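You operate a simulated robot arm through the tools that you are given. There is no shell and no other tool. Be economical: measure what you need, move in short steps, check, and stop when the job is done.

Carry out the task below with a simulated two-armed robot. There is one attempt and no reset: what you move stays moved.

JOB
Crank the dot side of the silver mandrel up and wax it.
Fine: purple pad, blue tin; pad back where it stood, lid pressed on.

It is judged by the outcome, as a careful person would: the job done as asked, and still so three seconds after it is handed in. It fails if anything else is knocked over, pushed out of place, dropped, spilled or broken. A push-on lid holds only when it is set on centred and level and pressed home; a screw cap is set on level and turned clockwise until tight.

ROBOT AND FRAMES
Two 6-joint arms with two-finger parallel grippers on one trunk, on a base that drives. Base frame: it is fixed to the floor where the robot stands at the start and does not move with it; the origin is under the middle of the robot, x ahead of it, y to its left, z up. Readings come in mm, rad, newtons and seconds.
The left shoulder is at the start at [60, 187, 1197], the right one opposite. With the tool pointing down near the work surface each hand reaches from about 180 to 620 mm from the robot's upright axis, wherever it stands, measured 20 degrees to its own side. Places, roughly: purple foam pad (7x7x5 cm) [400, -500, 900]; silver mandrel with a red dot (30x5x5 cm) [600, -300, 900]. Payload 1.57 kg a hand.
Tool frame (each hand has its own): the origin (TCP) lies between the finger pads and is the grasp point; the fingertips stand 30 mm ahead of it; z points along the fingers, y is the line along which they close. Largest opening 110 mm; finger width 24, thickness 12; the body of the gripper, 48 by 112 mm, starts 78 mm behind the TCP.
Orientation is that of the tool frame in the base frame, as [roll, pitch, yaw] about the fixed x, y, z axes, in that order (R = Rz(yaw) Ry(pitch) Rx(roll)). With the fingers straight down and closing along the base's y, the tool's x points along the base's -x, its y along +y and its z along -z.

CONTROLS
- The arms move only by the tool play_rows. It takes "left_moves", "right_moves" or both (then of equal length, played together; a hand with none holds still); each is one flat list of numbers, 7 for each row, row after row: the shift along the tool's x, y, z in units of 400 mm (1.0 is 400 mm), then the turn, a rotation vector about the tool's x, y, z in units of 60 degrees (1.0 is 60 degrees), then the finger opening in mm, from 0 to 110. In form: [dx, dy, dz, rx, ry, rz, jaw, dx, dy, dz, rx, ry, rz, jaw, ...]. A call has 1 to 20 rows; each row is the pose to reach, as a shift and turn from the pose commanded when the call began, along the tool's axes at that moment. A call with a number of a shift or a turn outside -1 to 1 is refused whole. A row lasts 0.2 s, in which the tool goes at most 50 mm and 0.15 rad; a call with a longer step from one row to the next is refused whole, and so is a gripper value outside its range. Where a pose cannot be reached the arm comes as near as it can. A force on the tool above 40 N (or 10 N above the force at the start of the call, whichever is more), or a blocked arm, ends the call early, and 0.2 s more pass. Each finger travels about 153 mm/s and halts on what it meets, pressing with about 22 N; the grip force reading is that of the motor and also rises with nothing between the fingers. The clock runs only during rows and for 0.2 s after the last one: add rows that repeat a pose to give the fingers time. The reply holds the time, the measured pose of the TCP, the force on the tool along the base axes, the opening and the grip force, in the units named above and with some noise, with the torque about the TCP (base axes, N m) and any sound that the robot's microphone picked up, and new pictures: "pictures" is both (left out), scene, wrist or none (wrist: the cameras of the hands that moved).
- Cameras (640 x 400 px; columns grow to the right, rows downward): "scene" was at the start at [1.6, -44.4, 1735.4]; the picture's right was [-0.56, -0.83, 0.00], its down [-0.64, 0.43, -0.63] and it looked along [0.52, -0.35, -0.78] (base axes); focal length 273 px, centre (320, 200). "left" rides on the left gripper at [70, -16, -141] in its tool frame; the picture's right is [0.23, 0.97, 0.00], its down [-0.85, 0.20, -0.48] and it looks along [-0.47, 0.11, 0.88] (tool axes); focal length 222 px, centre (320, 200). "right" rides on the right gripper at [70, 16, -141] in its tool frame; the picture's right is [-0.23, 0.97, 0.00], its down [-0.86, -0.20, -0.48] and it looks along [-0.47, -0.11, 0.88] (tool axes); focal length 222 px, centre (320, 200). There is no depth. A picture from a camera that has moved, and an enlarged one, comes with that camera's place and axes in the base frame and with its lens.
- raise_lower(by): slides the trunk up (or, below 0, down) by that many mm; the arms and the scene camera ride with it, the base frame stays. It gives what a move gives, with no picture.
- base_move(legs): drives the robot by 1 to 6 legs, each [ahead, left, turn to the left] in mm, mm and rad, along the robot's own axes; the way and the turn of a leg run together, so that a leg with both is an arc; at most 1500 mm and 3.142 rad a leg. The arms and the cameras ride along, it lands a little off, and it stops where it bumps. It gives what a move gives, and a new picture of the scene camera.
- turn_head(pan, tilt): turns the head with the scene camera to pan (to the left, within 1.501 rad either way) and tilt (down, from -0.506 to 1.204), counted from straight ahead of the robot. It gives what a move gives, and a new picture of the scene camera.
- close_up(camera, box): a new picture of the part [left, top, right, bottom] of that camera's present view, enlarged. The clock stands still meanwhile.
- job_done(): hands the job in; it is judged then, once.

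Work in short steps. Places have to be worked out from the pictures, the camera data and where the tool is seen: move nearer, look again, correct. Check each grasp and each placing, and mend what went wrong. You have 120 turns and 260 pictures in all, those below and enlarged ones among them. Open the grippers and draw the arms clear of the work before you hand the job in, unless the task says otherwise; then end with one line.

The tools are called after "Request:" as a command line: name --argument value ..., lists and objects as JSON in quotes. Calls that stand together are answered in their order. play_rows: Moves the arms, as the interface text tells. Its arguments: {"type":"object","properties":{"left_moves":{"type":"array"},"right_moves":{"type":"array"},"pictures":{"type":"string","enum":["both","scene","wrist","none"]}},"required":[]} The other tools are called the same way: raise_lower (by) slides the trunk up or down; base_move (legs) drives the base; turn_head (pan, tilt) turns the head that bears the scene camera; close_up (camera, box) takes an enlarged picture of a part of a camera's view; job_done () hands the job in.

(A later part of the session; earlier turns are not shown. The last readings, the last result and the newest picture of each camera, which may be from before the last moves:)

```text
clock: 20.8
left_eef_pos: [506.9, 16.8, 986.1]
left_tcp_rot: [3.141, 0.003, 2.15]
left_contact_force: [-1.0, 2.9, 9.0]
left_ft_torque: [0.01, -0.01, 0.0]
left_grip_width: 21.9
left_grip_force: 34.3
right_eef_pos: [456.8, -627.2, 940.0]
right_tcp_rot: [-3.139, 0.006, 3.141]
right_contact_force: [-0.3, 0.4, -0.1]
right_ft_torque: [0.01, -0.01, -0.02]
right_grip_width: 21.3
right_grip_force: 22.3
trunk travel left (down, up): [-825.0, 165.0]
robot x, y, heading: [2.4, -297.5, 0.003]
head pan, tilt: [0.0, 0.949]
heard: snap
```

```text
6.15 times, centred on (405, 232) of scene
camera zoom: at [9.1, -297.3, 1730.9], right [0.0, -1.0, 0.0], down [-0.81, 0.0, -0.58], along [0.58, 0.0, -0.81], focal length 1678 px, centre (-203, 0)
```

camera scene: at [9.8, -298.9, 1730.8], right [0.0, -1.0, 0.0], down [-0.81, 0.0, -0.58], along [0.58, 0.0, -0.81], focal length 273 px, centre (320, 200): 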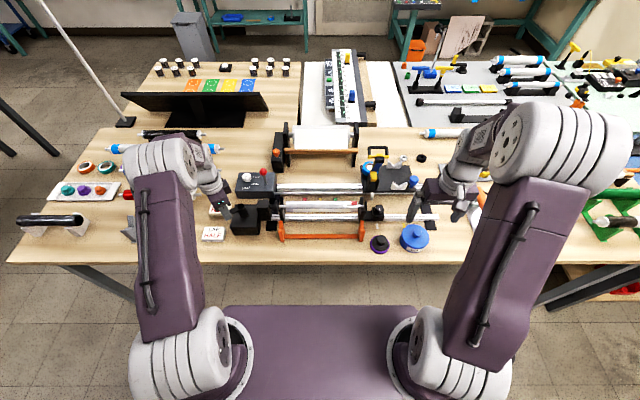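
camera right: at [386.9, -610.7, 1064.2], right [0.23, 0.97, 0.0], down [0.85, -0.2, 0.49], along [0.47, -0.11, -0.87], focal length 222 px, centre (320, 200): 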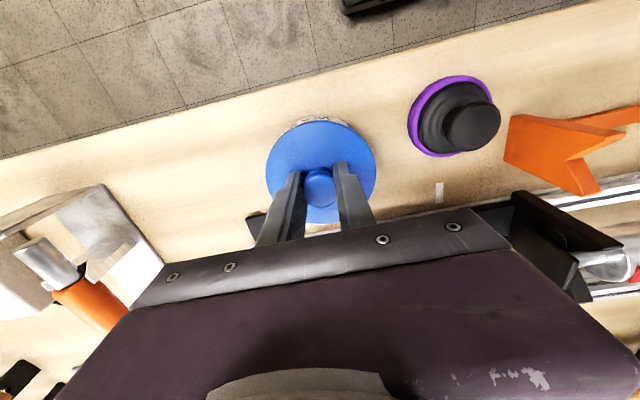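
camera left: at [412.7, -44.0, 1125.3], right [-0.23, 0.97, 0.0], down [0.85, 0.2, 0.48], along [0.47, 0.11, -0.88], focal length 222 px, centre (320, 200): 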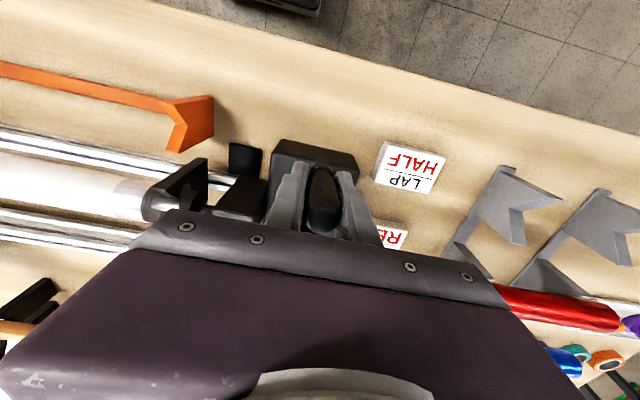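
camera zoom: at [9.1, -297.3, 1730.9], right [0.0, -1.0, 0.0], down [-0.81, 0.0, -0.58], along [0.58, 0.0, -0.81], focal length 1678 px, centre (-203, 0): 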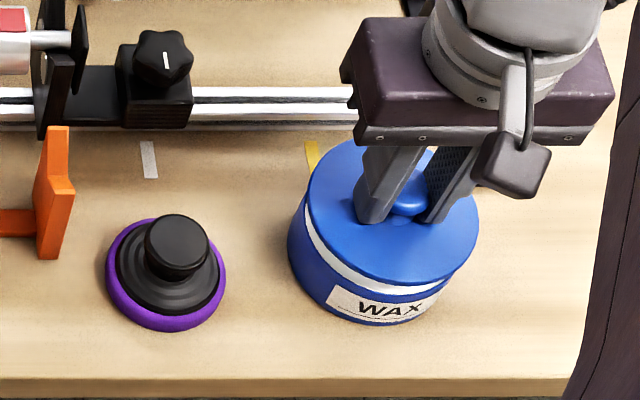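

The lid snapped off and hangs in the right hand; the tin stayed put. I lift it and carry it to the free bench spot right of the tin, about (440,−748), stopping high to check.

Request:
play_rows --right_moves '[0, 0, -0.1, 0, 0, 0, 0, 0.014, -0.1, -0.12, 0, 0, 0, 0, 0.028, -0.2, -0.12, 0, 0, 0, 0, 0.042, -0.3, -0.12, 0, 0, 0, 0, 0.042, -0.3, -0.06, 0, 0, 0, 0, 0.042, -0.3, 0.03, 0, 0, 0, 0, 0.042, -0.3, 0.03, 0, 0, 0, 0]' --pictures "both"

```text
clock: 22.4
left_eef_pos: [506.6, 16.7, 987.1]
left_tcp_rot: [3.141, 0.003, 2.149]
left_contact_force: [-1.6, 3.3, 6.6]
left_ft_torque: [0.08, 0.09, -0.02]
left_grip_width: 22.2
left_grip_force: 34.7
right_eef_pos: [441.1, -749.3, 928.9]
right_tcp_rot: [-3.139, 0.006, 3.14]
right_contact_force: [-0.7, 0.0, 0.7]
right_ft_torque: [-0.06, 0.0, 0.01]
right_grip_width: 21.1
right_grip_force: 21.7
trunk travel left (down, up): [-825.0, 165.0]
robot x, y, heading: [-2.1, -295.7, -0.0]
head pan, tilt: [0.0, 0.949]
camera scene: at [9.1, -297.1, 1730.9], right [0.0, -1.0, 0.0], down [-0.81, 0.0, -0.58], along [0.58, 0.0, -0.81], focal length 273 px, centre (320, 200)
camera right: at [371.0, -732.7, 1068.8], right [0.23, 0.97, 0.0], down [0.85, -0.2, 0.48], along [0.47, -0.11, -0.87], focal length 222 px, centre (320, 200)
```

scene: 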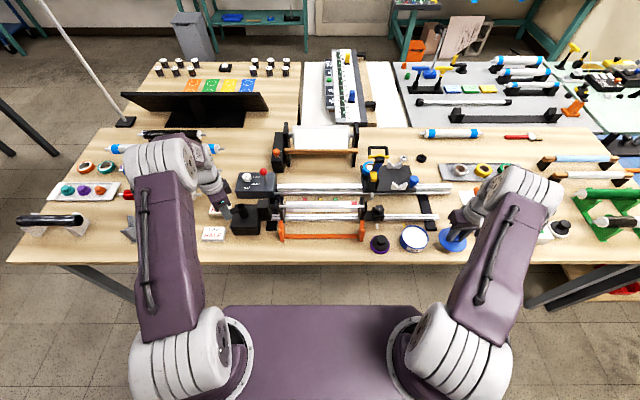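
right: 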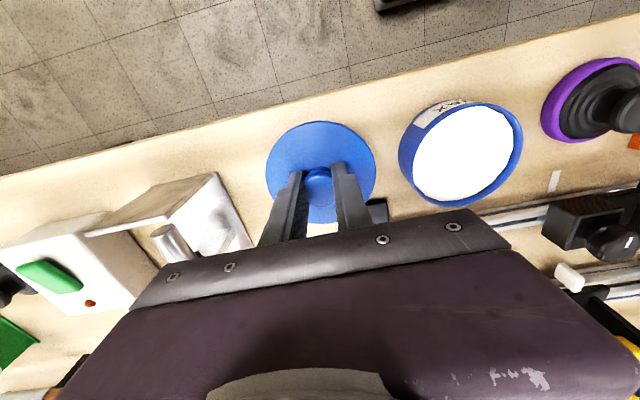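

The lid is over free bench, clear of the iron stand and tin. I lower it in small steps until contact.

Request:
play_rows --right_moves '[0, 0, 0.03, 0, 0, 0, 0, 0, 0, 0.045, 0, 0, 0, 0, 0, 0, 0.055, 0, 0, 0, 0, 0, 0, 0.065, 0, 0, 0, 0, 0, 0, 0.065, 0, 0, 0, 0]' --pictures "none"

Request:
close_up --camera "scene" --box '[380, 200, 500, 265]'

```text
clock: 23.6
left_eef_pos: [506.7, 17.5, 984.2]
left_tcp_rot: [3.14, 0.005, 2.15]
left_contact_force: [-2.7, 3.5, 6.2]
left_ft_torque: [-0.14, -0.06, -0.03]
left_grip_width: 22.0
left_grip_force: 35.1
right_eef_pos: [439.9, -748.4, 901.7]
right_tcp_rot: [-3.14, 0.006, 3.14]
right_contact_force: [0.9, -0.4, -0.6]
right_ft_torque: [0.01, 0.0, 0.02]
right_grip_width: 21.0
right_grip_force: 21.9
trunk travel left (down, up): [-825.0, 165.0]
robot x, y, heading: [-1.1, -295.0, -0.001]
head pan, tilt: [0.0, 0.949]
```

```text
5.33 times, centred on (440, 232) of scene
camera zoom: at [9.1, -297.0, 1730.8], right [0.0, -1.0, 0.0], down [-0.81, 0.0, -0.58], along [0.58, 0.0, -0.81], focal length 1455 px, centre (-320, 27)
```

zoom: 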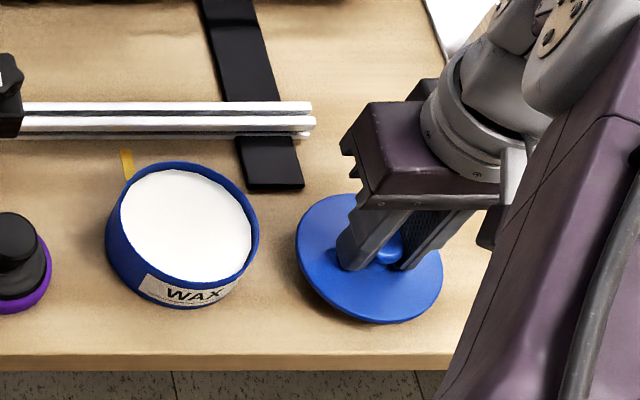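

No contact yet; continue down in 2 mm steps.

Request:
play_rows --right_moves '[0, 0, 0.006, 0, 0, 0, 0, 0, 0, 0.012, 0, 0, 0, 0, 0, 0, 0.018, 0, 0, 0, 0, 0, 0, 0.024, 0, 0, 0, 0, 0, 0, 0.03, 0, 0, 0, 0, 0, 0, 0.03, 0, 0, 0, 0]' --pictures "none"

Request:
close_up --camera "scene" --box '[380, 200, 500, 265]'

```text
clock: 25.0
left_eef_pos: [505.8, 17.5, 984.1]
left_tcp_rot: [3.141, 0.003, 2.15]
left_contact_force: [-2.6, 2.7, 5.2]
left_ft_torque: [-0.13, -0.06, 0.02]
left_grip_width: 22.1
left_grip_force: 34.9
right_eef_pos: [439.4, -748.1, 888.7]
right_tcp_rot: [-3.139, 0.004, 3.137]
right_contact_force: [-0.7, -0.4, 1.6]
right_ft_torque: [0.01, 0.03, -0.01]
right_grip_width: 21.0
right_grip_force: 22.3
trunk travel left (down, up): [-825.0, 165.0]
robot x, y, heading: [-2.8, -295.5, -0.006]
head pan, tilt: [0.0, 0.949]
```

```text
5.33 times, centred on (440, 232) of scene
camera zoom: at [9.2, -297.0, 1730.9], right [0.0, -1.0, 0.0], down [-0.81, 0.0, -0.58], along [0.58, 0.0, -0.81], focal length 1455 px, centre (-320, 27)
```

zoom: 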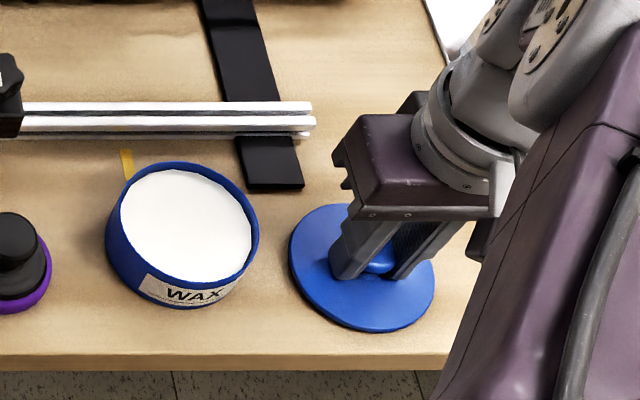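

Lid near the surface; one or two mm more to feel contact.

Request:
play_rows --right_moves '[0, 0, 0.004, 0, 0, 0, 0, 0, 0, 0.008, 0, 0, 0, 0, 0, 0, 0.012, 0, 0, 0, 0, 0, 0, 0.012, 0, 0, 0, 0]' --pictures "none"

```text
clock: 25.9
left_eef_pos: [506.6, 17.0, 985.4]
left_tcp_rot: [3.139, 0.007, 2.147]
left_contact_force: [0.1, 1.5, 3.3]
left_ft_torque: [0.09, 0.2, 0.02]
left_grip_width: 22.1
left_grip_force: 34.6
right_eef_pos: [440.4, -749.0, 889.3]
right_tcp_rot: [-3.134, 0.012, 3.138]
right_contact_force: [-3.5, 4.2, 16.3]
right_ft_torque: [0.17, 0.21, 0.0]
right_grip_width: 20.7
right_grip_force: 22.3
trunk travel left (down, up): [-825.0, 165.0]
robot x, y, heading: [-0.5, -295.7, -0.005]
head pan, tilt: [0.0, 0.949]
stopped in row 4 (right hand): the force on the tool passed its limit at 42 N (the readings are from after the stop); the commanded pose is now the measured one
```

The lid stands on the bench (contact). I open and rise.

Request:
play_rows --right_moves '[0, 0, 0, 0, 0, 0, 60, 0, 0, 0, 0, 0, 0, 60, 0, 0, -0.06, 0, 0, 0, 60, 0, 0, -0.16, 0, 0, 0, 60, 0, 0, -0.26, 0, 0, 0, 60, 0, 0, -0.26, 0, 0, 0, 60]' --pictures "both"

Request:
close_up --camera "scene" --box '[360, 200, 480, 265]'

Request:
close_up --camera "right" --box '[240, 80, 640, 260]'

```text
clock: 27.3
left_eef_pos: [504.3, 16.8, 985.0]
left_tcp_rot: [-3.14, 0.006, 2.148]
left_contact_force: [-7.2, 11.6, 10.5]
left_ft_torque: [-0.29, -0.22, 0.01]
left_grip_width: 22.5
left_grip_force: 34.9
right_eef_pos: [439.6, -748.1, 991.9]
right_tcp_rot: [-3.137, 0.01, 3.14]
right_contact_force: [-0.1, -0.1, 0.5]
right_ft_torque: [0.0, 0.0, 0.02]
right_grip_width: 60.1
right_grip_force: 0.1
trunk travel left (down, up): [-825.0, 165.0]
robot x, y, heading: [2.5, -293.3, -0.004]
head pan, tilt: [0.0, 0.949]
camera scene: at [7.0, -295.2, 1730.9], right [0.0, -1.0, 0.0], down [-0.81, 0.0, -0.58], along [0.58, 0.0, -0.81], focal length 273 px, centre (320, 200)
camera right: at [368.7, -731.1, 1132.7], right [0.23, 0.97, 0.0], down [0.85, -0.2, 0.49], along [0.47, -0.12, -0.87], focal length 222 px, centre (320, 200)
```

scene: 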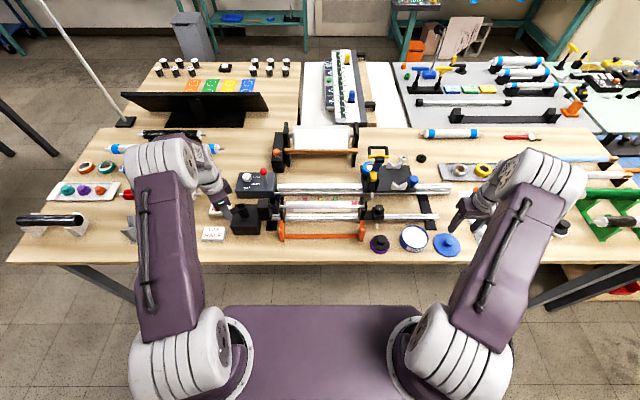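
right: 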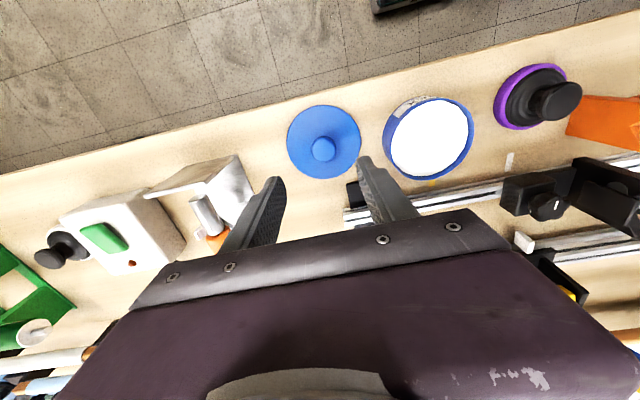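

```text
5.33 times, centred on (420, 232) of scene
camera zoom: at [7.0, -295.2, 1730.9], right [0.0, -1.0, 0.0], down [-0.81, 0.0, -0.58], along [0.58, 0.0, -0.81], focal length 1455 px, centre (-213, 27)
```

zoom: 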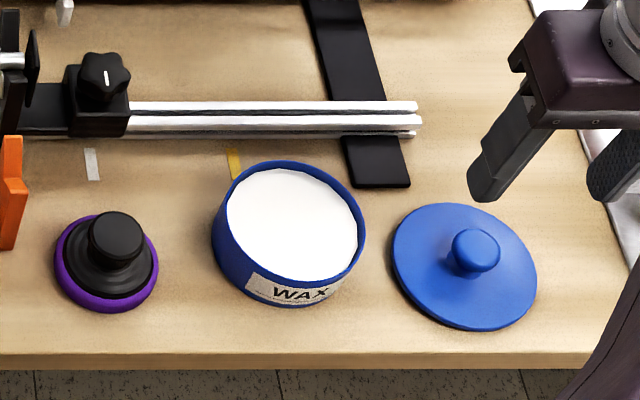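

```text
1.60 times, centred on (440, 170) of right
camera zoom: at [368.7, -731.1, 1132.7], right [0.23, 0.97, 0.0], down [0.85, -0.2, 0.49], along [0.47, -0.12, -0.87], focal length 355 px, centre (128, 248)
```

zoom: 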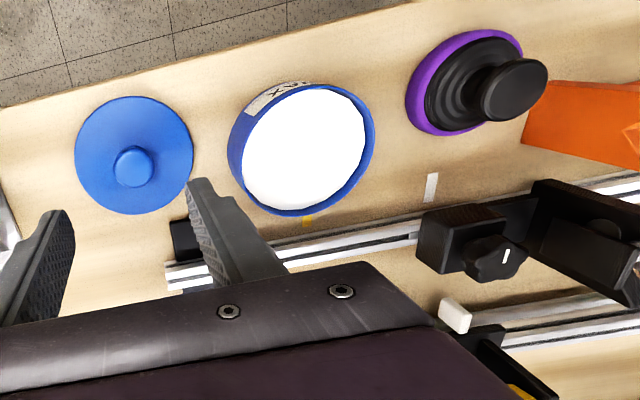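

The lid lies flat. Now I carry the open right hand above the pad's knob at (446,−509) to check.

Request:
play_rows --right_moves '[-0.003, 0.1, 0, 0, 0, 0, 60, -0.005, 0.2, 0, 0, 0, 0, 60, -0.008, 0.3, 0, 0, 0, 0, 60, -0.01, 0.4, 0, 0, 0, 0, 60, -0.012, 0.5, 0, 0, 0, 0, 60, -0.015, 0.5975, 0, 0, 0, 0, 60, -0.015, 0.5975, 0.0675, 0, 0, 0, 60, -0.015, 0.5975, 0.0675, 0, 0, 0, 60]' --pictures "wrist"

Request:
close_up --camera "scene" --box '[320, 180, 450, 265]'

```text
clock: 29.1
left_eef_pos: [507.1, 15.9, 985.6]
left_tcp_rot: [-3.141, 0.006, 2.149]
left_contact_force: [-7.8, 11.7, 9.9]
left_ft_torque: [-0.41, -0.31, -0.01]
left_grip_width: 22.2
left_grip_force: 34.9
right_eef_pos: [444.4, -507.4, 963.1]
right_tcp_rot: [-3.136, 0.011, 3.137]
right_contact_force: [-1.1, 0.1, -0.4]
right_ft_torque: [-0.04, 0.0, -0.02]
right_grip_width: 60.0
right_grip_force: 0.0
trunk travel left (down, up): [-825.0, 165.0]
robot x, y, heading: [0.6, -294.4, -0.001]
head pan, tilt: [0.0, 0.949]
camera right: at [375.2, -489.9, 1103.4], right [0.23, 0.97, 0.0], down [0.85, -0.2, 0.49], along [0.48, -0.12, -0.87], focal length 222 px, centre (320, 200)
```

right: 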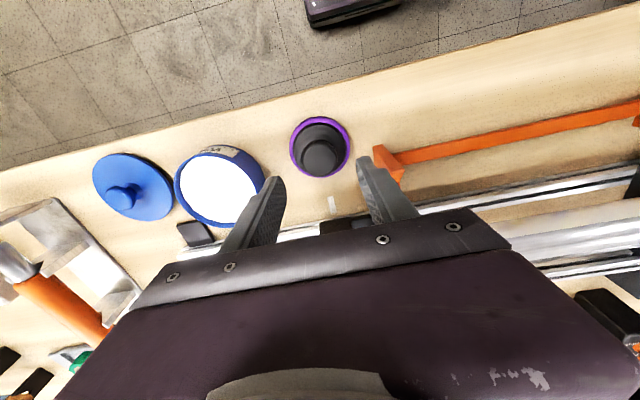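

```text
4.71 times, centred on (385, 222) of scene
camera zoom: at [7.1, -294.8, 1730.9], right [0.0, -1.0, 0.0], down [-0.81, 0.0, -0.58], along [0.58, 0.0, -0.81], focal length 1284 px, centre (14, 94)
```

zoom: 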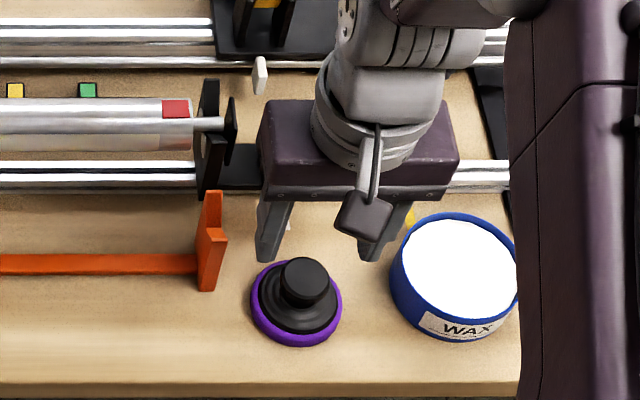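

Knob of the pad is at (441.5,−506). I correct by 3 mm, descend to TCP z≈911 and close.

Request:
play_rows --right_moves '[0.0075, 0.0035, 0.04, 0, 0, 0, 60, 0.0075, 0.0035, 0.09, 0, 0, 0, 60, 0.0075, 0.0035, 0.115, 0, 0, 0, 60, 0.0075, 0.0035, 0.13, 0, 0, 0, 60, 0.0075, 0.0035, 0.13, 0, 0, 0, 30, 0.0075, 0.0035, 0.13, 0, 0, 0, 20, 0.0075, 0.0035, 0.13, 0, 0, 0, 20]' --pictures "wrist"

Request:
close_up --camera "scene" --box '[340, 200, 450, 265]'

```text
clock: 30.7
left_eef_pos: [505.9, 16.1, 984.2]
left_tcp_rot: [3.141, 0.006, 2.148]
left_contact_force: [-7.4, 11.4, 9.0]
left_ft_torque: [-0.4, -0.23, 0.01]
left_grip_width: 22.1
left_grip_force: 34.7
right_eef_pos: [443.8, -506.3, 911.6]
right_tcp_rot: [-3.136, 0.011, 3.137]
right_contact_force: [0.5, -0.9, 0.9]
right_ft_torque: [0.01, -0.03, 0.0]
right_grip_width: 31.0
right_grip_force: 22.4
trunk travel left (down, up): [-825.0, 165.0]
robot x, y, heading: [0.6, -293.4, -0.001]
head pan, tilt: [0.0, 0.949]
camera right: at [373.6, -489.4, 1050.5], right [0.23, 0.97, 0.0], down [0.85, -0.2, 0.49], along [0.48, -0.12, -0.87], focal length 222 px, centre (320, 200)
```

right: 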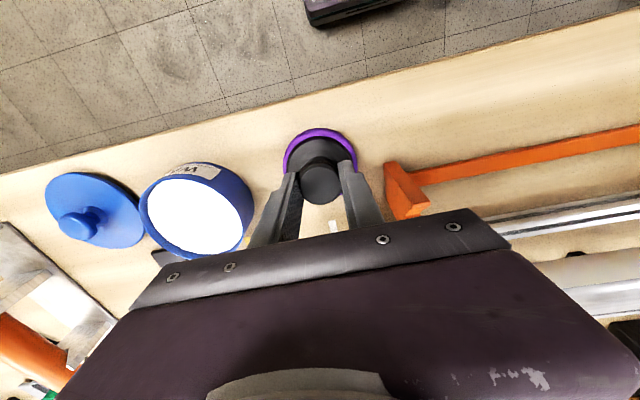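

```text
5.82 times, centred on (395, 232) of scene
camera zoom: at [7.2, -294.9, 1730.9], right [0.0, -1.0, 0.0], down [-0.81, 0.0, -0.58], along [0.58, 0.0, -0.81], focal length 1587 px, centre (-116, 11)
```

zoom: 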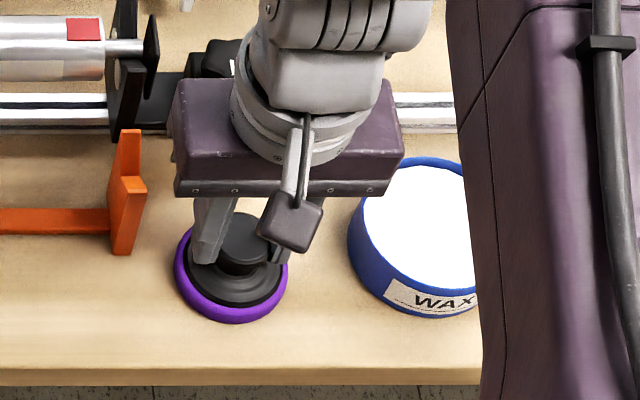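

The pad knob is held (31 mm). I lift it 80 mm and carry it over the open tin at (457,−628).

Request:
play_rows --right_moves '[0, 0, -0.05, 0, 0, 0, 20, 0, 0, -0.12, 0, 0, 0, 20, 0, 0, -0.2, 0, 0, 0, 20, -0.012, -0.1, -0.2, 0, 0, 0, 20, -0.024, -0.2, -0.2, 0, 0, 0, 20, -0.035, -0.304, -0.2, 0, 0, 0, 20, -0.035, -0.304, -0.16, 0, 0, 0, 20, -0.035, -0.304, -0.16, 0, 0, 0, 20]' --pictures "wrist"

Request:
close_up --camera "scene" --box '[350, 180, 480, 265]'

```text
clock: 32.5
left_eef_pos: [506.3, 15.7, 984.5]
left_tcp_rot: [-3.141, 0.005, 2.146]
left_contact_force: [-7.4, 11.7, 8.3]
left_ft_torque: [-0.13, -0.03, -0.02]
left_grip_width: 22.1
left_grip_force: 34.5
right_eef_pos: [457.5, -628.2, 975.4]
right_tcp_rot: [-3.136, 0.011, 3.137]
right_contact_force: [-0.5, 0.9, 0.0]
right_ft_torque: [0.0, -0.03, -0.02]
right_grip_width: 31.0
right_grip_force: 22.1
trunk travel left (down, up): [-825.0, 165.0]
robot x, y, heading: [1.7, -295.3, -0.001]
head pan, tilt: [0.0, 0.949]
camera right: at [386.4, -611.5, 1114.6], right [0.23, 0.97, 0.0], down [0.85, -0.2, 0.49], along [0.47, -0.12, -0.87], focal length 222 px, centre (320, 200)
```

right: 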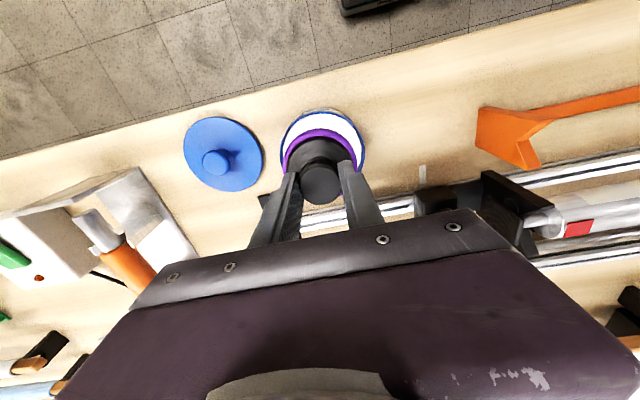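

```text
4.71 times, centred on (415, 222) of scene
camera zoom: at [7.5, -294.9, 1730.9], right [0.0, -1.0, 0.0], down [-0.81, 0.0, -0.58], along [0.58, 0.0, -0.81], focal length 1284 px, centre (-127, 94)
```

zoom: 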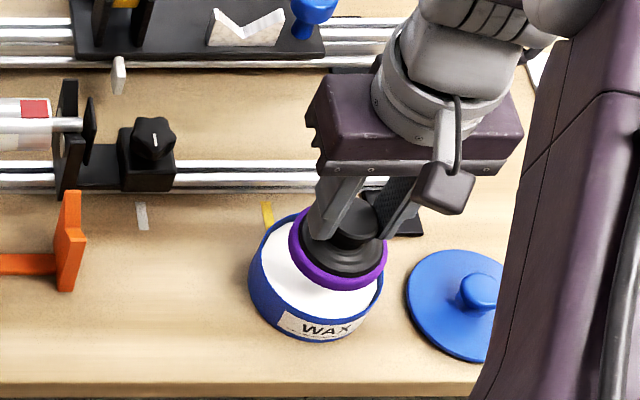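

Pad is centred over the tin. I lower it until it touches the wax.

Request:
play_rows --right_moves '[0, 0, 0.03, 0, 0, 0, 20, 0, 0, 0.06, 0, 0, 0, 20, 0, 0, 0.07, 0, 0, 0, 20, 0, 0, 0.075, 0, 0, 0, 20, 0, 0, 0.08, 0, 0, 0, 20, 0, 0, 0.08, 0, 0, 0, 20]' --pictures "none"

Request:
close_up --camera "scene" --box '[350, 180, 480, 265]'

```text
clock: 33.9
left_eef_pos: [505.1, 16.8, 984.4]
left_tcp_rot: [-3.141, 0.005, 2.148]
left_contact_force: [-7.8, 11.3, 7.2]
left_ft_torque: [-0.42, -0.29, -0.01]
left_grip_width: 22.1
left_grip_force: 34.8
right_eef_pos: [456.1, -630.2, 944.0]
right_tcp_rot: [-3.135, 0.01, 3.138]
right_contact_force: [-0.9, -0.8, -0.4]
right_ft_torque: [-0.03, 0.01, 0.0]
right_grip_width: 30.9
right_grip_force: 22.4
trunk travel left (down, up): [-825.0, 165.0]
robot x, y, heading: [1.1, -292.5, -0.007]
head pan, tilt: [0.0, 0.949]
```

```text
4.71 times, centred on (415, 222) of scene
camera zoom: at [7.6, -294.9, 1730.9], right [0.0, -1.0, 0.0], down [-0.81, 0.0, -0.58], along [0.58, 0.0, -0.81], focal length 1284 px, centre (-127, 94)
```

zoom: 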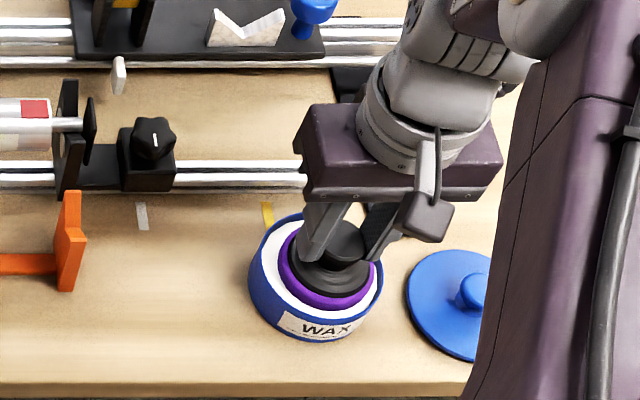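

No contact yet; continue in small steps.

Request:
play_rows --right_moves '[0, 0, 0.005, 0, 0, 0, 20, 0, 0, 0.01, 0, 0, 0, 20, 0, 0, 0.015, 0, 0, 0, 20, 0, 0, 0.02, 0, 0, 0, 20, 0, 0, 0.02, 0, 0, 0, 20]' --pictures "none"

Request:
close_up --camera "scene" --box '[380, 215, 440, 260]'

```text
clock: 35.1
left_eef_pos: [506.7, 16.0, 984.5]
left_tcp_rot: [-3.14, 0.005, 2.15]
left_contact_force: [-6.9, 10.0, 6.9]
left_ft_torque: [-0.4, -0.28, -0.01]
left_grip_width: 22.1
left_grip_force: 34.4
right_eef_pos: [458.1, -630.1, 936.2]
right_tcp_rot: [-3.136, 0.01, 3.137]
right_contact_force: [0.1, -0.2, 0.4]
right_ft_torque: [0.0, -0.02, -0.02]
right_grip_width: 31.4
right_grip_force: 22.0
trunk travel left (down, up): [-825.0, 165.0]
robot x, y, heading: [-1.1, -294.5, 0.001]
head pan, tilt: [0.0, 0.949]
```

```text
8.89 times, centred on (410, 238) of scene
camera zoom: at [7.7, -294.9, 1730.9], right [0.0, -1.0, 0.0], down [-0.81, 0.0, -0.58], along [0.58, 0.0, -0.81], focal length 2424 px, centre (-480, -133)
```

zoom: 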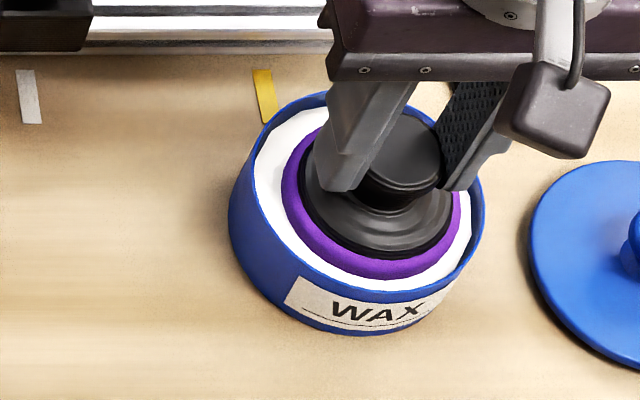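

Pad is just inside the rim, slightly to the right; I shift 2 mm left and continue down.

Request:
play_rows --right_moves '[0, 0.005, 0.004, 0, 0, 0, 20, 0, 0.005, 0.008, 0, 0, 0, 20, 0, 0.005, 0.012, 0, 0, 0, 20, 0, 0.005, 0.016, 0, 0, 0, 20, 0, 0.005, 0.02, 0, 0, 0, 20]' --pictures "none"

Request:
close_up --camera "scene" --box '[380, 215, 440, 260]'

```text
clock: 36.3
left_eef_pos: [505.6, 15.0, 983.9]
left_tcp_rot: [3.141, 0.005, 2.148]
left_contact_force: [-7.0, 10.8, 6.8]
left_ft_torque: [-0.39, -0.25, 0.01]
left_grip_width: 22.2
left_grip_force: 35.3
right_eef_pos: [457.9, -628.1, 928.2]
right_tcp_rot: [-3.136, 0.01, 3.138]
right_contact_force: [0.3, 0.0, -0.4]
right_ft_torque: [0.0, -0.02, 0.03]
right_grip_width: 31.1
right_grip_force: 22.4
trunk travel left (down, up): [-825.0, 165.0]
robot x, y, heading: [-1.7, -296.8, -0.001]
head pan, tilt: [0.0, 0.949]
```

```text
8.89 times, centred on (410, 238) of scene
camera zoom: at [7.8, -294.9, 1730.9], right [0.0, -1.0, 0.0], down [-0.81, 0.0, -0.58], along [0.58, 0.0, -0.81], focal length 2424 px, centre (-480, -133)
```

zoom: 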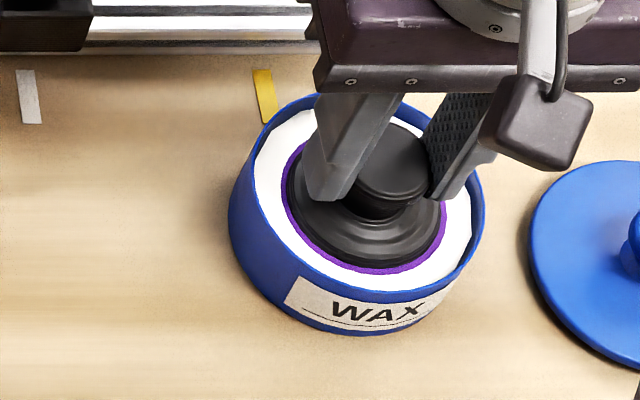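

The purple foam has sunk into the wax. I press 3 mm further, dwell, then lift out straight.

Request:
play_rows --right_moves '[0, 0, 0.004, 0, 0, 0, 20, 0, 0, 0.0075, 0, 0, 0, 20, 0, 0, 0.0075, 0, 0, 0.1, 20, 0, 0, 0.0075, 0, 0, -0.1, 20, 0, 0, 0.0075, 0, 0, 0, 20]' --pictures "none"

Request:
play_rows --right_moves '[0, 0, -0.03, 0, 0, 0, 20, 0, 0, -0.1, 0, 0, 0, 20, 0, 0, -0.2, 0, 0, 0, 20, 0, 0, -0.2, 0, 0, 0, 20]' --pictures "wrist"

Request:
close_up --camera "scene" --box '[270, 180, 450, 265]'

```text
refused: row 4 steps farther than a row can; nothing moved
```

```text
clock: 37.3
left_eef_pos: [506.0, 16.3, 983.7]
left_tcp_rot: [3.141, 0.005, 2.148]
left_contact_force: [-7.4, 10.7, 5.2]
left_ft_torque: [-0.41, -0.31, 0.0]
left_grip_width: 21.9
left_grip_force: 35.2
right_eef_pos: [456.4, -625.5, 1008.3]
right_tcp_rot: [-3.137, 0.011, 3.139]
right_contact_force: [0.4, 0.7, -1.4]
right_ft_torque: [-0.01, 0.01, 0.02]
right_grip_width: 30.8
right_grip_force: 22.2
trunk travel left (down, up): [-825.0, 165.0]
robot x, y, heading: [-0.4, -296.6, -0.005]
head pan, tilt: [0.0, 0.949]
camera right: at [385.6, -608.5, 1147.6], right [0.23, 0.97, 0.0], down [0.85, -0.2, 0.49], along [0.47, -0.12, -0.87], focal length 222 px, centre (320, 200)
```

right: 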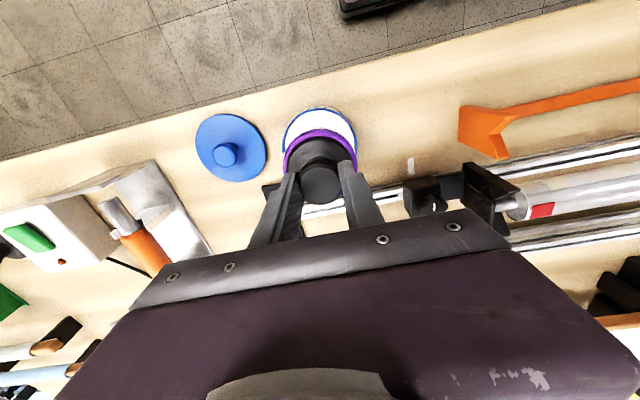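

```text
3.56 times, centred on (360, 222) of scene
camera zoom: at [7.8, -295.0, 1730.8], right [0.0, -1.0, 0.0], down [-0.81, 0.0, -0.58], along [0.58, 0.0, -0.81], focal length 970 px, centre (178, 120)
```

zoom: 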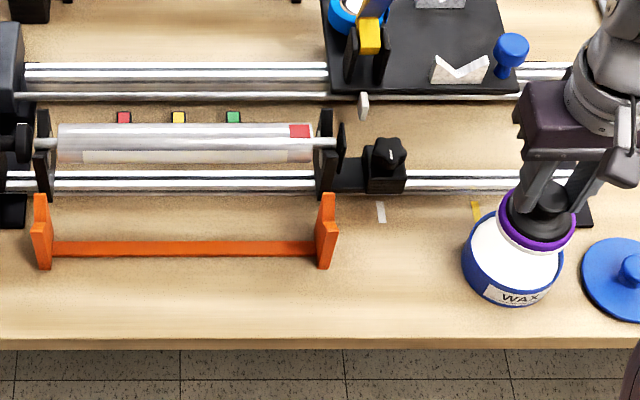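

Request:
close_up --camera "scene" --box '[390, 220, 440, 252]'

Request:
close_up --camera "right" --box '[440, 140, 640, 260]'

Request:
close_up --camera "scene" --box '[270, 185, 390, 250]'

```text
12.50 times, centred on (415, 236) of scene
camera zoom: at [7.8, -295.0, 1730.8], right [0.0, -1.0, 0.0], down [-0.81, 0.0, -0.58], along [0.58, 0.0, -0.81], focal length 3409 px, centre (-868, -250)
```

zoom: 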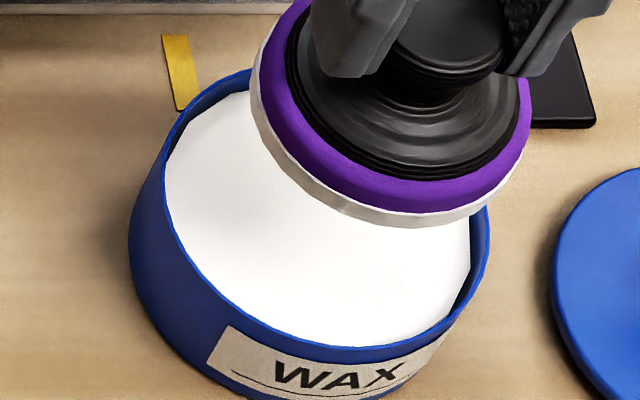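

```text
3.20 times, centred on (540, 200) of right
camera zoom: at [385.6, -608.5, 1147.6], right [0.23, 0.97, 0.0], down [0.85, -0.2, 0.49], along [0.47, -0.12, -0.87], focal length 711 px, centre (-384, 200)
```

zoom: 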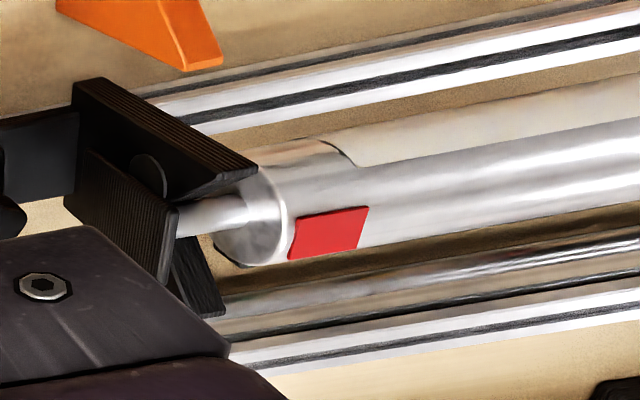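

```text
5.33 times, centred on (330, 218) of scene
camera zoom: at [7.8, -295.0, 1730.8], right [0.0, -1.0, 0.0], down [-0.81, 0.0, -0.58], along [0.58, 0.0, -0.81], focal length 1455 px, centre (267, 107)
```

zoom: 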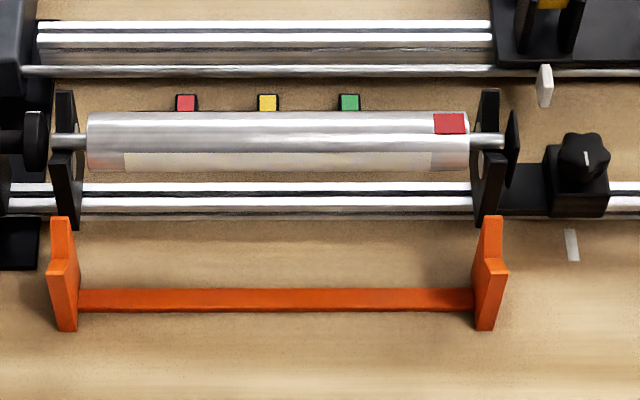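

The pad carries a white wax layer. Mandrel axis is at x≈552, top z≈955, strip to wax y −204…−407. I carry the pad high over it and test the reach at both ends of the stroke.

Request:
play_rows --right_moves '[0, 0, -0.1, 0, 0, 0, 20, -0.04, 0.1, -0.155, 0, 0, 0, 20, -0.08, 0.2, -0.155, 0, 0, 0, 20, -0.12, 0.3, -0.155, 0, 0, 0, 20, -0.16, 0.4, -0.155, 0, 0, 0, 20, -0.2, 0.5, -0.155, 0, 0, 0, 20, -0.239, 0.6, -0.155, 0, 0, 0, 20, -0.239, 0.7, -0.155, 0, 0, 0, 20, -0.239, 0.8, -0.155, 0, 0, 0, 20, -0.239, 0.9, -0.155, 0, 0, 0, 20, -0.239, 0.976, -0.155, 0, 0, 0, 20, -0.239, 0.976, -0.155, 0, 0, 0, 20]' --pictures "both"

```text
clock: 39.9
left_eef_pos: [505.5, 16.0, 983.1]
left_tcp_rot: [3.142, 0.004, 2.149]
left_contact_force: [-6.0, 9.5, 6.7]
left_ft_torque: [-0.46, -0.38, 0.02]
left_grip_width: 22.1
left_grip_force: 34.7
right_eef_pos: [544.5, -244.7, 1069.6]
right_tcp_rot: [-3.135, 0.008, 3.138]
right_contact_force: [-0.3, 0.2, -0.1]
right_ft_torque: [0.0, 0.03, -0.02]
right_grip_width: 30.7
right_grip_force: 22.4
right hand out of reach, approached as far as the arm can: row 11, 12
trunk travel left (down, up): [-825.0, 165.0]
robot x, y, heading: [1.4, -293.3, -0.001]
head pan, tilt: [0.0, 0.949]
camera scene: at [8.0, -295.0, 1730.8], right [0.0, -1.0, 0.0], down [-0.81, 0.0, -0.58], along [0.58, 0.0, -0.81], focal length 273 px, centre (320, 200)
camera right: at [474.6, -227.3, 1208.8], right [0.23, 0.97, 0.0], down [0.85, -0.2, 0.49], along [0.47, -0.12, -0.87], focal length 222 px, centre (320, 200)
```

scene: 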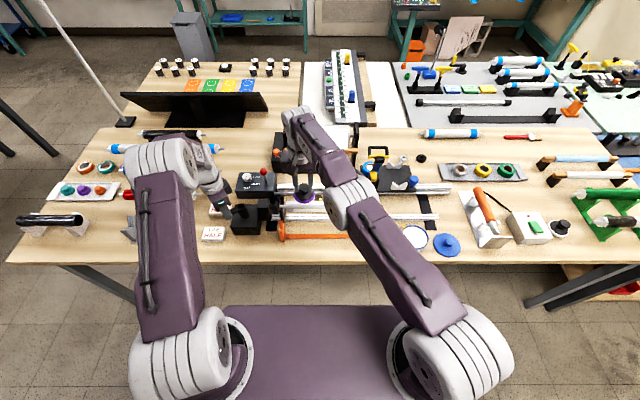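
right: 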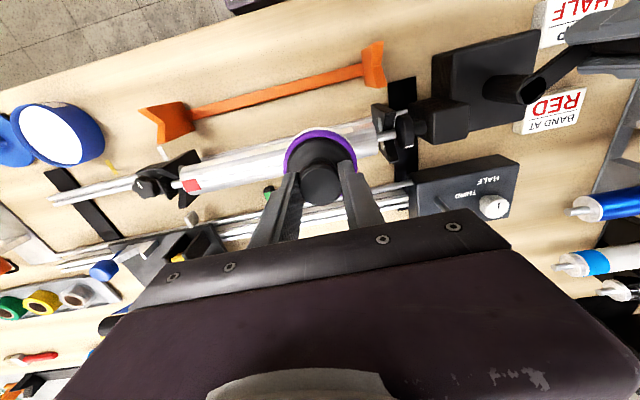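

The reach is 10 mm short at the left end. I release the crank (the pull on it is purely radial), raise the left hand, then drive 60 mm ahead.

Request:
play_rows --left_moves '[0, 0, 0, 0, 0, 0, 60, 0, 0, 0, 0, 0, 0, 60, 0, 0, -0.1, 0, 0, 0, 60, 0, 0, -0.2, 0, 0, 0, 60, 0, 0, -0.25, 0, 0, 0, 60]' --right_moves '[0, -0.04, 0, 0, 0, 0, 20, 0, -0.08, 0, 0, 0, 0, 20, 0, -0.12, 0, 0, 0, 0, 20, 0, -0.16, 0, 0, 0, 0, 20, 0, -0.16, 0, 0, 0, 0, 20]' --pictures "none"

Request:
base_move --legs '[[60, 0, 0]]'

Request:
close_up --camera "scene" --box '[230, 190, 390, 280]'

```text
clock: 41.1
left_eef_pos: [505.9, 14.8, 1084.8]
left_tcp_rot: [-3.14, 0.003, 2.149]
left_contact_force: [-0.1, -0.1, 0.4]
left_ft_torque: [-0.05, -0.02, -0.01]
left_grip_width: 59.9
left_grip_force: 0.0
right_eef_pos: [567.8, -303.3, 1068.3]
right_tcp_rot: [-3.137, 0.006, 3.136]
right_contact_force: [-0.8, -0.3, -0.1]
right_ft_torque: [-0.04, 0.0, 0.01]
right_grip_width: 31.0
right_grip_force: 21.9
right hand out of reach, approached as far as the arm can: row 1, 2, 3, 4, 5
trunk travel left (down, up): [-825.0, 165.0]
robot x, y, heading: [-0.4, -293.6, -0.006]
head pan, tilt: [0.0, 0.949]
```

```text
clock: 42.1
left_eef_pos: [562.2, 14.8, 1086.8]
left_tcp_rot: [3.139, 0.007, 2.149]
left_contact_force: [-0.8, 0.3, -0.3]
left_ft_torque: [-0.03, -0.07, -0.01]
left_grip_width: 60.0
left_grip_force: 0.1
right_eef_pos: [624.0, -303.5, 1071.8]
right_tcp_rot: [-3.138, 0.012, 3.138]
right_contact_force: [-0.4, 0.0, -0.6]
right_ft_torque: [0.01, -0.08, 0.0]
right_grip_width: 30.5
right_grip_force: 21.9
trunk travel left (down, up): [-825.0, 165.0]
robot x, y, heading: [62.3, -295.5, -0.01]
head pan, tilt: [0.0, 0.949]
camera scene: at [63.5, -298.1, 1730.9], right [0.0, -1.0, 0.0], down [-0.81, 0.0, -0.59], along [0.59, 0.0, -0.81], focal length 273 px, centre (320, 200)
```

scene: 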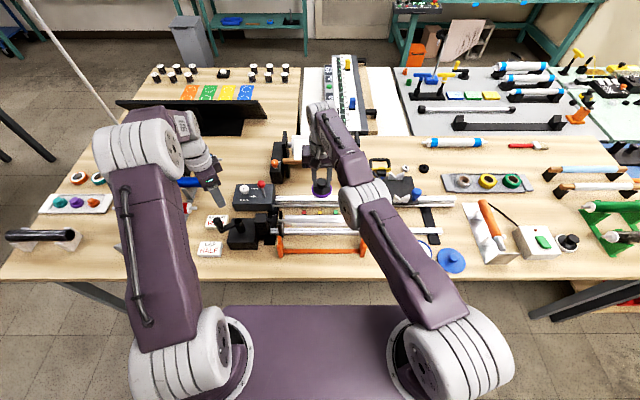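

```text
4.00 times, centred on (310, 235) of scene
camera zoom: at [63.5, -298.1, 1730.9], right [0.0, -1.0, 0.0], down [-0.81, 0.0, -0.59], along [0.59, 0.0, -0.81], focal length 1091 px, centre (360, 60)
```

zoom: 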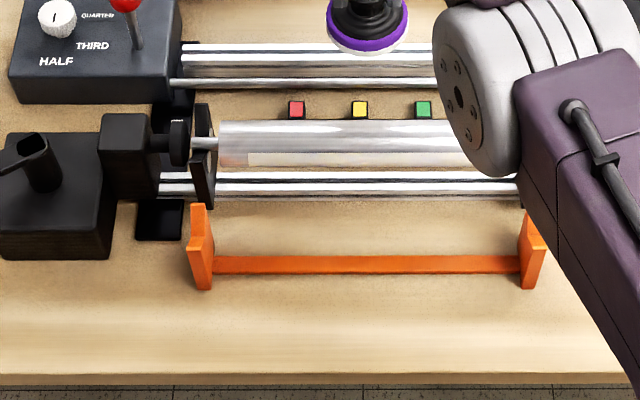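

The crank stayed put. I bring the pad over the mandrel's right part at (552,−372), still 25 mm above it.

Request:
play_rows --right_moves '[0.09, 0, 0, 0, 0, 0, 20, 0.18, 0, 0, 0, 0, 0, 20, 0.18, -0.09, 0, 0, 0, 0, 20, 0.18, -0.171, 0, 0, 0, 0, 20, 0.18, -0.171, 0.078, 0, 0, 0, 20, 0.18, -0.171, 0.078, 0, 0, 0, 20]' --pictures "wrist"

Request:
close_up --camera "scene" --box '[270, 185, 400, 265]'

```text
clock: 43.5
left_eef_pos: [568.8, 15.3, 1083.7]
left_tcp_rot: [-3.14, 0.004, 2.148]
left_contact_force: [-0.5, 0.2, -0.1]
left_ft_torque: [-0.02, -0.01, 0.04]
left_grip_width: 59.9
left_grip_force: 0.1
right_eef_pos: [636.7, -324.2, 1054.9]
right_tcp_rot: [-3.136, 0.004, 3.137]
right_contact_force: [-0.3, 0.4, -0.7]
right_ft_torque: [0.0, 0.01, 0.03]
right_grip_width: 31.1
right_grip_force: 22.0
right hand out of reach, approached as far as the arm can: row 1, 2, 3, 4, 5, 6
trunk travel left (down, up): [-825.0, 165.0]
robot x, y, heading: [59.4, -294.1, -0.001]
head pan, tilt: [0.0, 0.949]
camera right: at [566.5, -306.1, 1194.5], right [0.23, 0.97, 0.0], down [0.85, -0.2, 0.48], along [0.47, -0.12, -0.88], focal length 222 px, centre (320, 200)
```

right: 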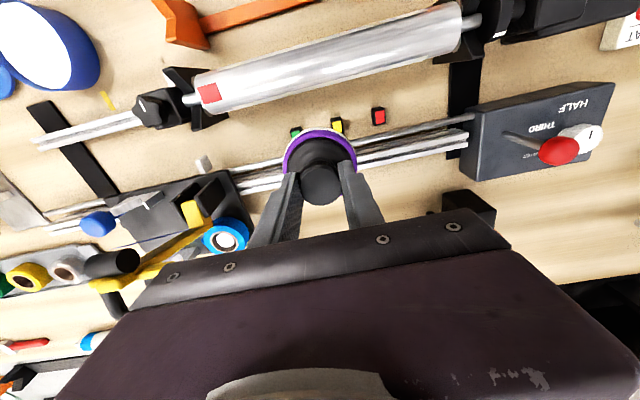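

```text
4.92 times, centred on (335, 225) of scene
camera zoom: at [73.6, -298.0, 1730.8], right [0.0, -1.0, 0.0], down [-0.81, 0.0, -0.58], along [0.58, 0.0, -0.81], focal length 1343 px, centre (246, 77)
```

zoom: 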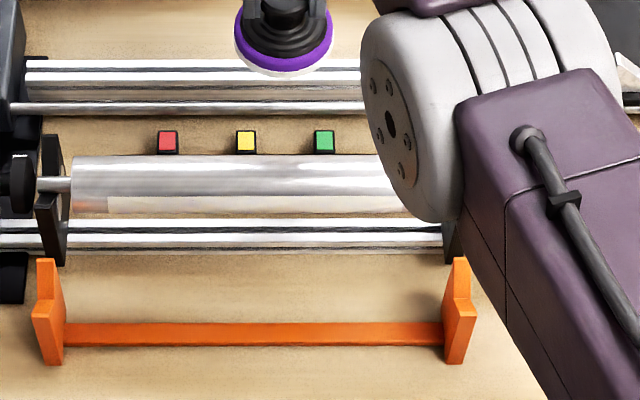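

The arm answered oddly: it stands stretched at (637,−324). I pull straight back in x by 60 mm in small rows and see how it follows.

Request:
play_rows --right_moves '[0.05, 0, 0, 0, 0, 0, 20, 0.1, 0, 0, 0, 0, 0, 20, 0.15, 0, 0, 0, 0, 0, 20, 0.15, 0, 0, 0, 0, 0, 20]' --pictures "none"

```text
clock: 44.5
left_eef_pos: [567.5, 14.8, 1083.8]
left_tcp_rot: [3.141, 0.003, 2.147]
left_contact_force: [-0.1, 0.4, 0.9]
left_ft_torque: [0.0, 0.03, 0.0]
left_grip_width: 59.9
left_grip_force: 0.0
right_eef_pos: [630.5, -308.5, 1056.0]
right_tcp_rot: [-3.135, 0.005, 3.138]
right_contact_force: [-0.4, 0.0, -0.9]
right_ft_torque: [0.03, -0.01, 0.02]
right_grip_width: 30.8
right_grip_force: 22.6
right hand out of reach, approached as far as the arm can: row 1, 2, 3, 4
trunk travel left (down, up): [-825.0, 165.0]
robot x, y, heading: [63.9, -294.2, -0.004]
head pan, tilt: [0.0, 0.949]
```

The arm is at full stretch (straight elbow) and the solver sticks there. I hold the inward target for more time, slightly higher, with a small pitch wobble to break the singular pose.

Request:
play_rows --right_moves '[0, 0, -0.05, 0, 0.1, 0, 20, 0, 0, -0.05, 0, 0.2, 0, 20, 0, 0, -0.05, 0, 0.2, 0, 20, 0, 0, -0.05, 0, 0.1, 0, 20, 0, 0, -0.05, 0, 0, 0, 20, 0, 0, -0.05, 0, 0, 0, 20]' --pictures "scene"

```text
clock: 45.9
left_eef_pos: [567.4, 16.0, 1084.2]
left_tcp_rot: [-3.14, 0.004, 2.148]
left_contact_force: [-0.2, 0.1, -0.3]
left_ft_torque: [0.01, -0.01, -0.02]
left_grip_width: 59.9
left_grip_force: 0.0
right_eef_pos: [630.9, -308.3, 1075.6]
right_tcp_rot: [-3.137, 0.007, 3.138]
right_contact_force: [-0.1, 0.6, -0.3]
right_ft_torque: [-0.01, -0.01, -0.03]
right_grip_width: 31.0
right_grip_force: 21.9
right hand out of reach, approached as far as the arm can: row 1, 2, 3, 4
trunk travel left (down, up): [-825.0, 165.0]
robot x, y, heading: [60.5, -293.0, -0.0]
head pan, tilt: [0.0, 0.949]
camera scene: at [72.3, -297.9, 1730.8], right [0.0, -1.0, 0.0], down [-0.81, 0.0, -0.58], along [0.58, 0.0, -0.81], focal length 273 px, centre (320, 200)
```

scene: 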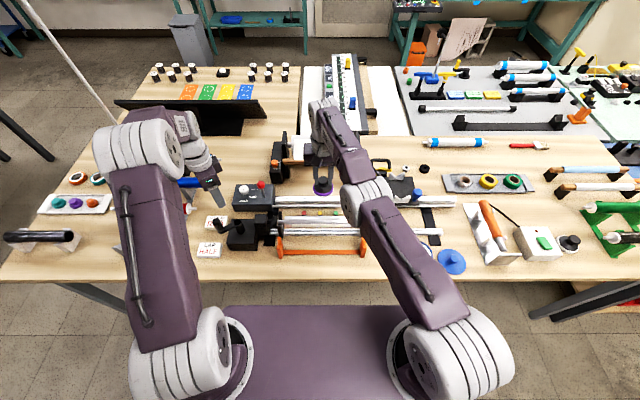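

The commanded pose is really here, so the solver refuses inward steps from this arm shape. I try going sideways to the right and slightly in, in small steps.

Request:
play_rows --right_moves '[0.01, -0.04, 0, 0, 0, 0, 20, 0.03, -0.08, 0, 0, 0, 0, 20, 0.06, -0.12, 0, 0, 0, 0, 20, 0.1, -0.16, 0, 0, 0, 0, 20, 0.14, -0.2, 0, 0, 0, 0, 20, 0.14, -0.2, 0, 0, 0, 0, 20]' --pictures "none"

```text
clock: 47.3
left_eef_pos: [567.0, 15.6, 1083.3]
left_tcp_rot: [-3.141, 0.004, 2.149]
left_contact_force: [-0.8, -0.1, -0.3]
left_ft_torque: [0.01, -0.02, -0.02]
left_grip_width: 59.7
left_grip_force: 0.1
right_eef_pos: [643.2, -359.1, 1078.7]
right_tcp_rot: [-3.137, 0.005, 3.138]
right_contact_force: [-0.2, -0.2, -0.3]
right_ft_torque: [0.0, -0.02, -0.01]
right_grip_width: 30.9
right_grip_force: 21.8
right hand out of reach, approached as far as the arm can: row 1, 2, 3, 4, 5, 6
trunk travel left (down, up): [-825.0, 165.0]
robot x, y, heading: [61.0, -297.6, -0.004]
head pan, tilt: [0.0, 0.949]
```

Still sliding on the full-stretch sphere. I command a longer inward pull (100 mm) with z and tilt wiggles, all in free air, to make the elbow bend.

Request:
play_rows --right_moves '[0.08, 0, -0.03, 0, 0.1, 0, 20, 0.16, 0, -0.06, 0, 0.2, 0, 20, 0.25, 0, -0.1, 0, 0.3, 0, 20, 0.25, 0, -0.1, 0, 0.4, 0, 20, 0.25, 0, -0.1, 0, 0.3, 0, 20, 0.25, 0, -0.1, 0, 0.2, 0, 20, 0.25, 0, -0.1, 0, 0.1, 0, 20, 0.25, 0, -0.1, 0, 0, 0, 20, 0.25, 0, -0.1, 0, -0.1, 0, 20, 0.25, 0, -0.1, 0, -0.2, 0, 20, 0.25, 0, -0.1, 0, -0.1, 0, 20, 0.25, 0, -0.1, 0, 0, 0, 20, 0.25, 0, -0.1, 0, 0, 0, 20]' --pictures "none"

```text
clock: 50.1
left_eef_pos: [565.6, 15.2, 1084.4]
left_tcp_rot: [3.141, 0.004, 2.15]
left_contact_force: [0.5, -0.5, 0.9]
left_ft_torque: [-0.03, -0.02, 0.01]
left_grip_width: 59.7
left_grip_force: 0.0
right_eef_pos: [579.7, -341.4, 1271.0]
right_tcp_rot: [-3.113, -0.038, 3.138]
right_contact_force: [0.0, -0.4, -0.2]
right_ft_torque: [0.03, -0.03, -0.01]
right_grip_width: 31.0
right_grip_force: 22.1
right hand out of reach, approached as far as the arm can: row 1, 2, 3, 4, 5, 6, 7, 8, 9, 10, 11, 12, 13
trunk travel left (down, up): [-825.0, 165.0]
robot x, y, heading: [57.5, -299.1, -0.004]
head pan, tilt: [0.0, 0.949]
```

The arm swung up along its stretch limit. I now pull inward exactly along the arm's line with very small, growing steps so that the elbow can start to bend.

Request:
play_rows --right_moves '[0.0008, -0.0003, 0.0005, 0, 0, 0, 20, 0.002, -0.0006, 0.0012, 0, 0, 0, 20, 0.0033, -0.001, 0.002, 0, 0, 0, 20, 0.005, -0.0015, 0.003, 0, 0, 0, 20, 0.0083, -0.0026, 0.005, 0, 0, 0, 20, 0.0125, -0.0038, 0.0075, 0, 0, 0, 20, 0.0166, -0.005, 0.01, 0, 0, 0, 20, 0.025, -0.0077, 0.015, 0, 0, 0, 20, 0.0332, -0.01, 0.02, 0, 0, 0, 20, 0.05, -0.015, 0.03, 0, 0, 0, 20, 0.066, -0.02, 0.04, 0, 0, 0, 20, 0.083, -0.026, 0.05, 0, 0, 0, 20, 0.1, -0.03, 0.06, 0, 0, 0, 20, 0.125, -0.038, 0.075, 0, 0, 0, 20, 0.15, -0.046, 0.09, 0, 0, 0, 20, 0.15, -0.046, 0.09, 0, 0, 0, 20]' --pictures "none"

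```text
clock: 53.5
left_eef_pos: [566.5, 15.7, 1083.5]
left_tcp_rot: [3.14, 0.005, 2.151]
left_contact_force: [-0.2, 0.2, 0.4]
left_ft_torque: [-0.01, -0.01, 0.03]
left_grip_width: 60.0
left_grip_force: 0.1
right_eef_pos: [580.5, -340.8, 1271.4]
right_tcp_rot: [-3.114, -0.037, 3.136]
right_contact_force: [0.2, 0.4, -0.8]
right_ft_torque: [0.02, -0.01, 0.02]
right_grip_width: 31.1
right_grip_force: 21.7
right hand out of reach, approached as far as the arm can: row 2, 3, 4, 5, 6, 7, 8, 9, 10, 11, 12, 13, 14, 15, 16
trunk travel left (down, up): [-825.0, 165.0]
robot x, y, heading: [61.3, -296.3, -0.003]
head pan, tilt: [0.0, 0.949]
```

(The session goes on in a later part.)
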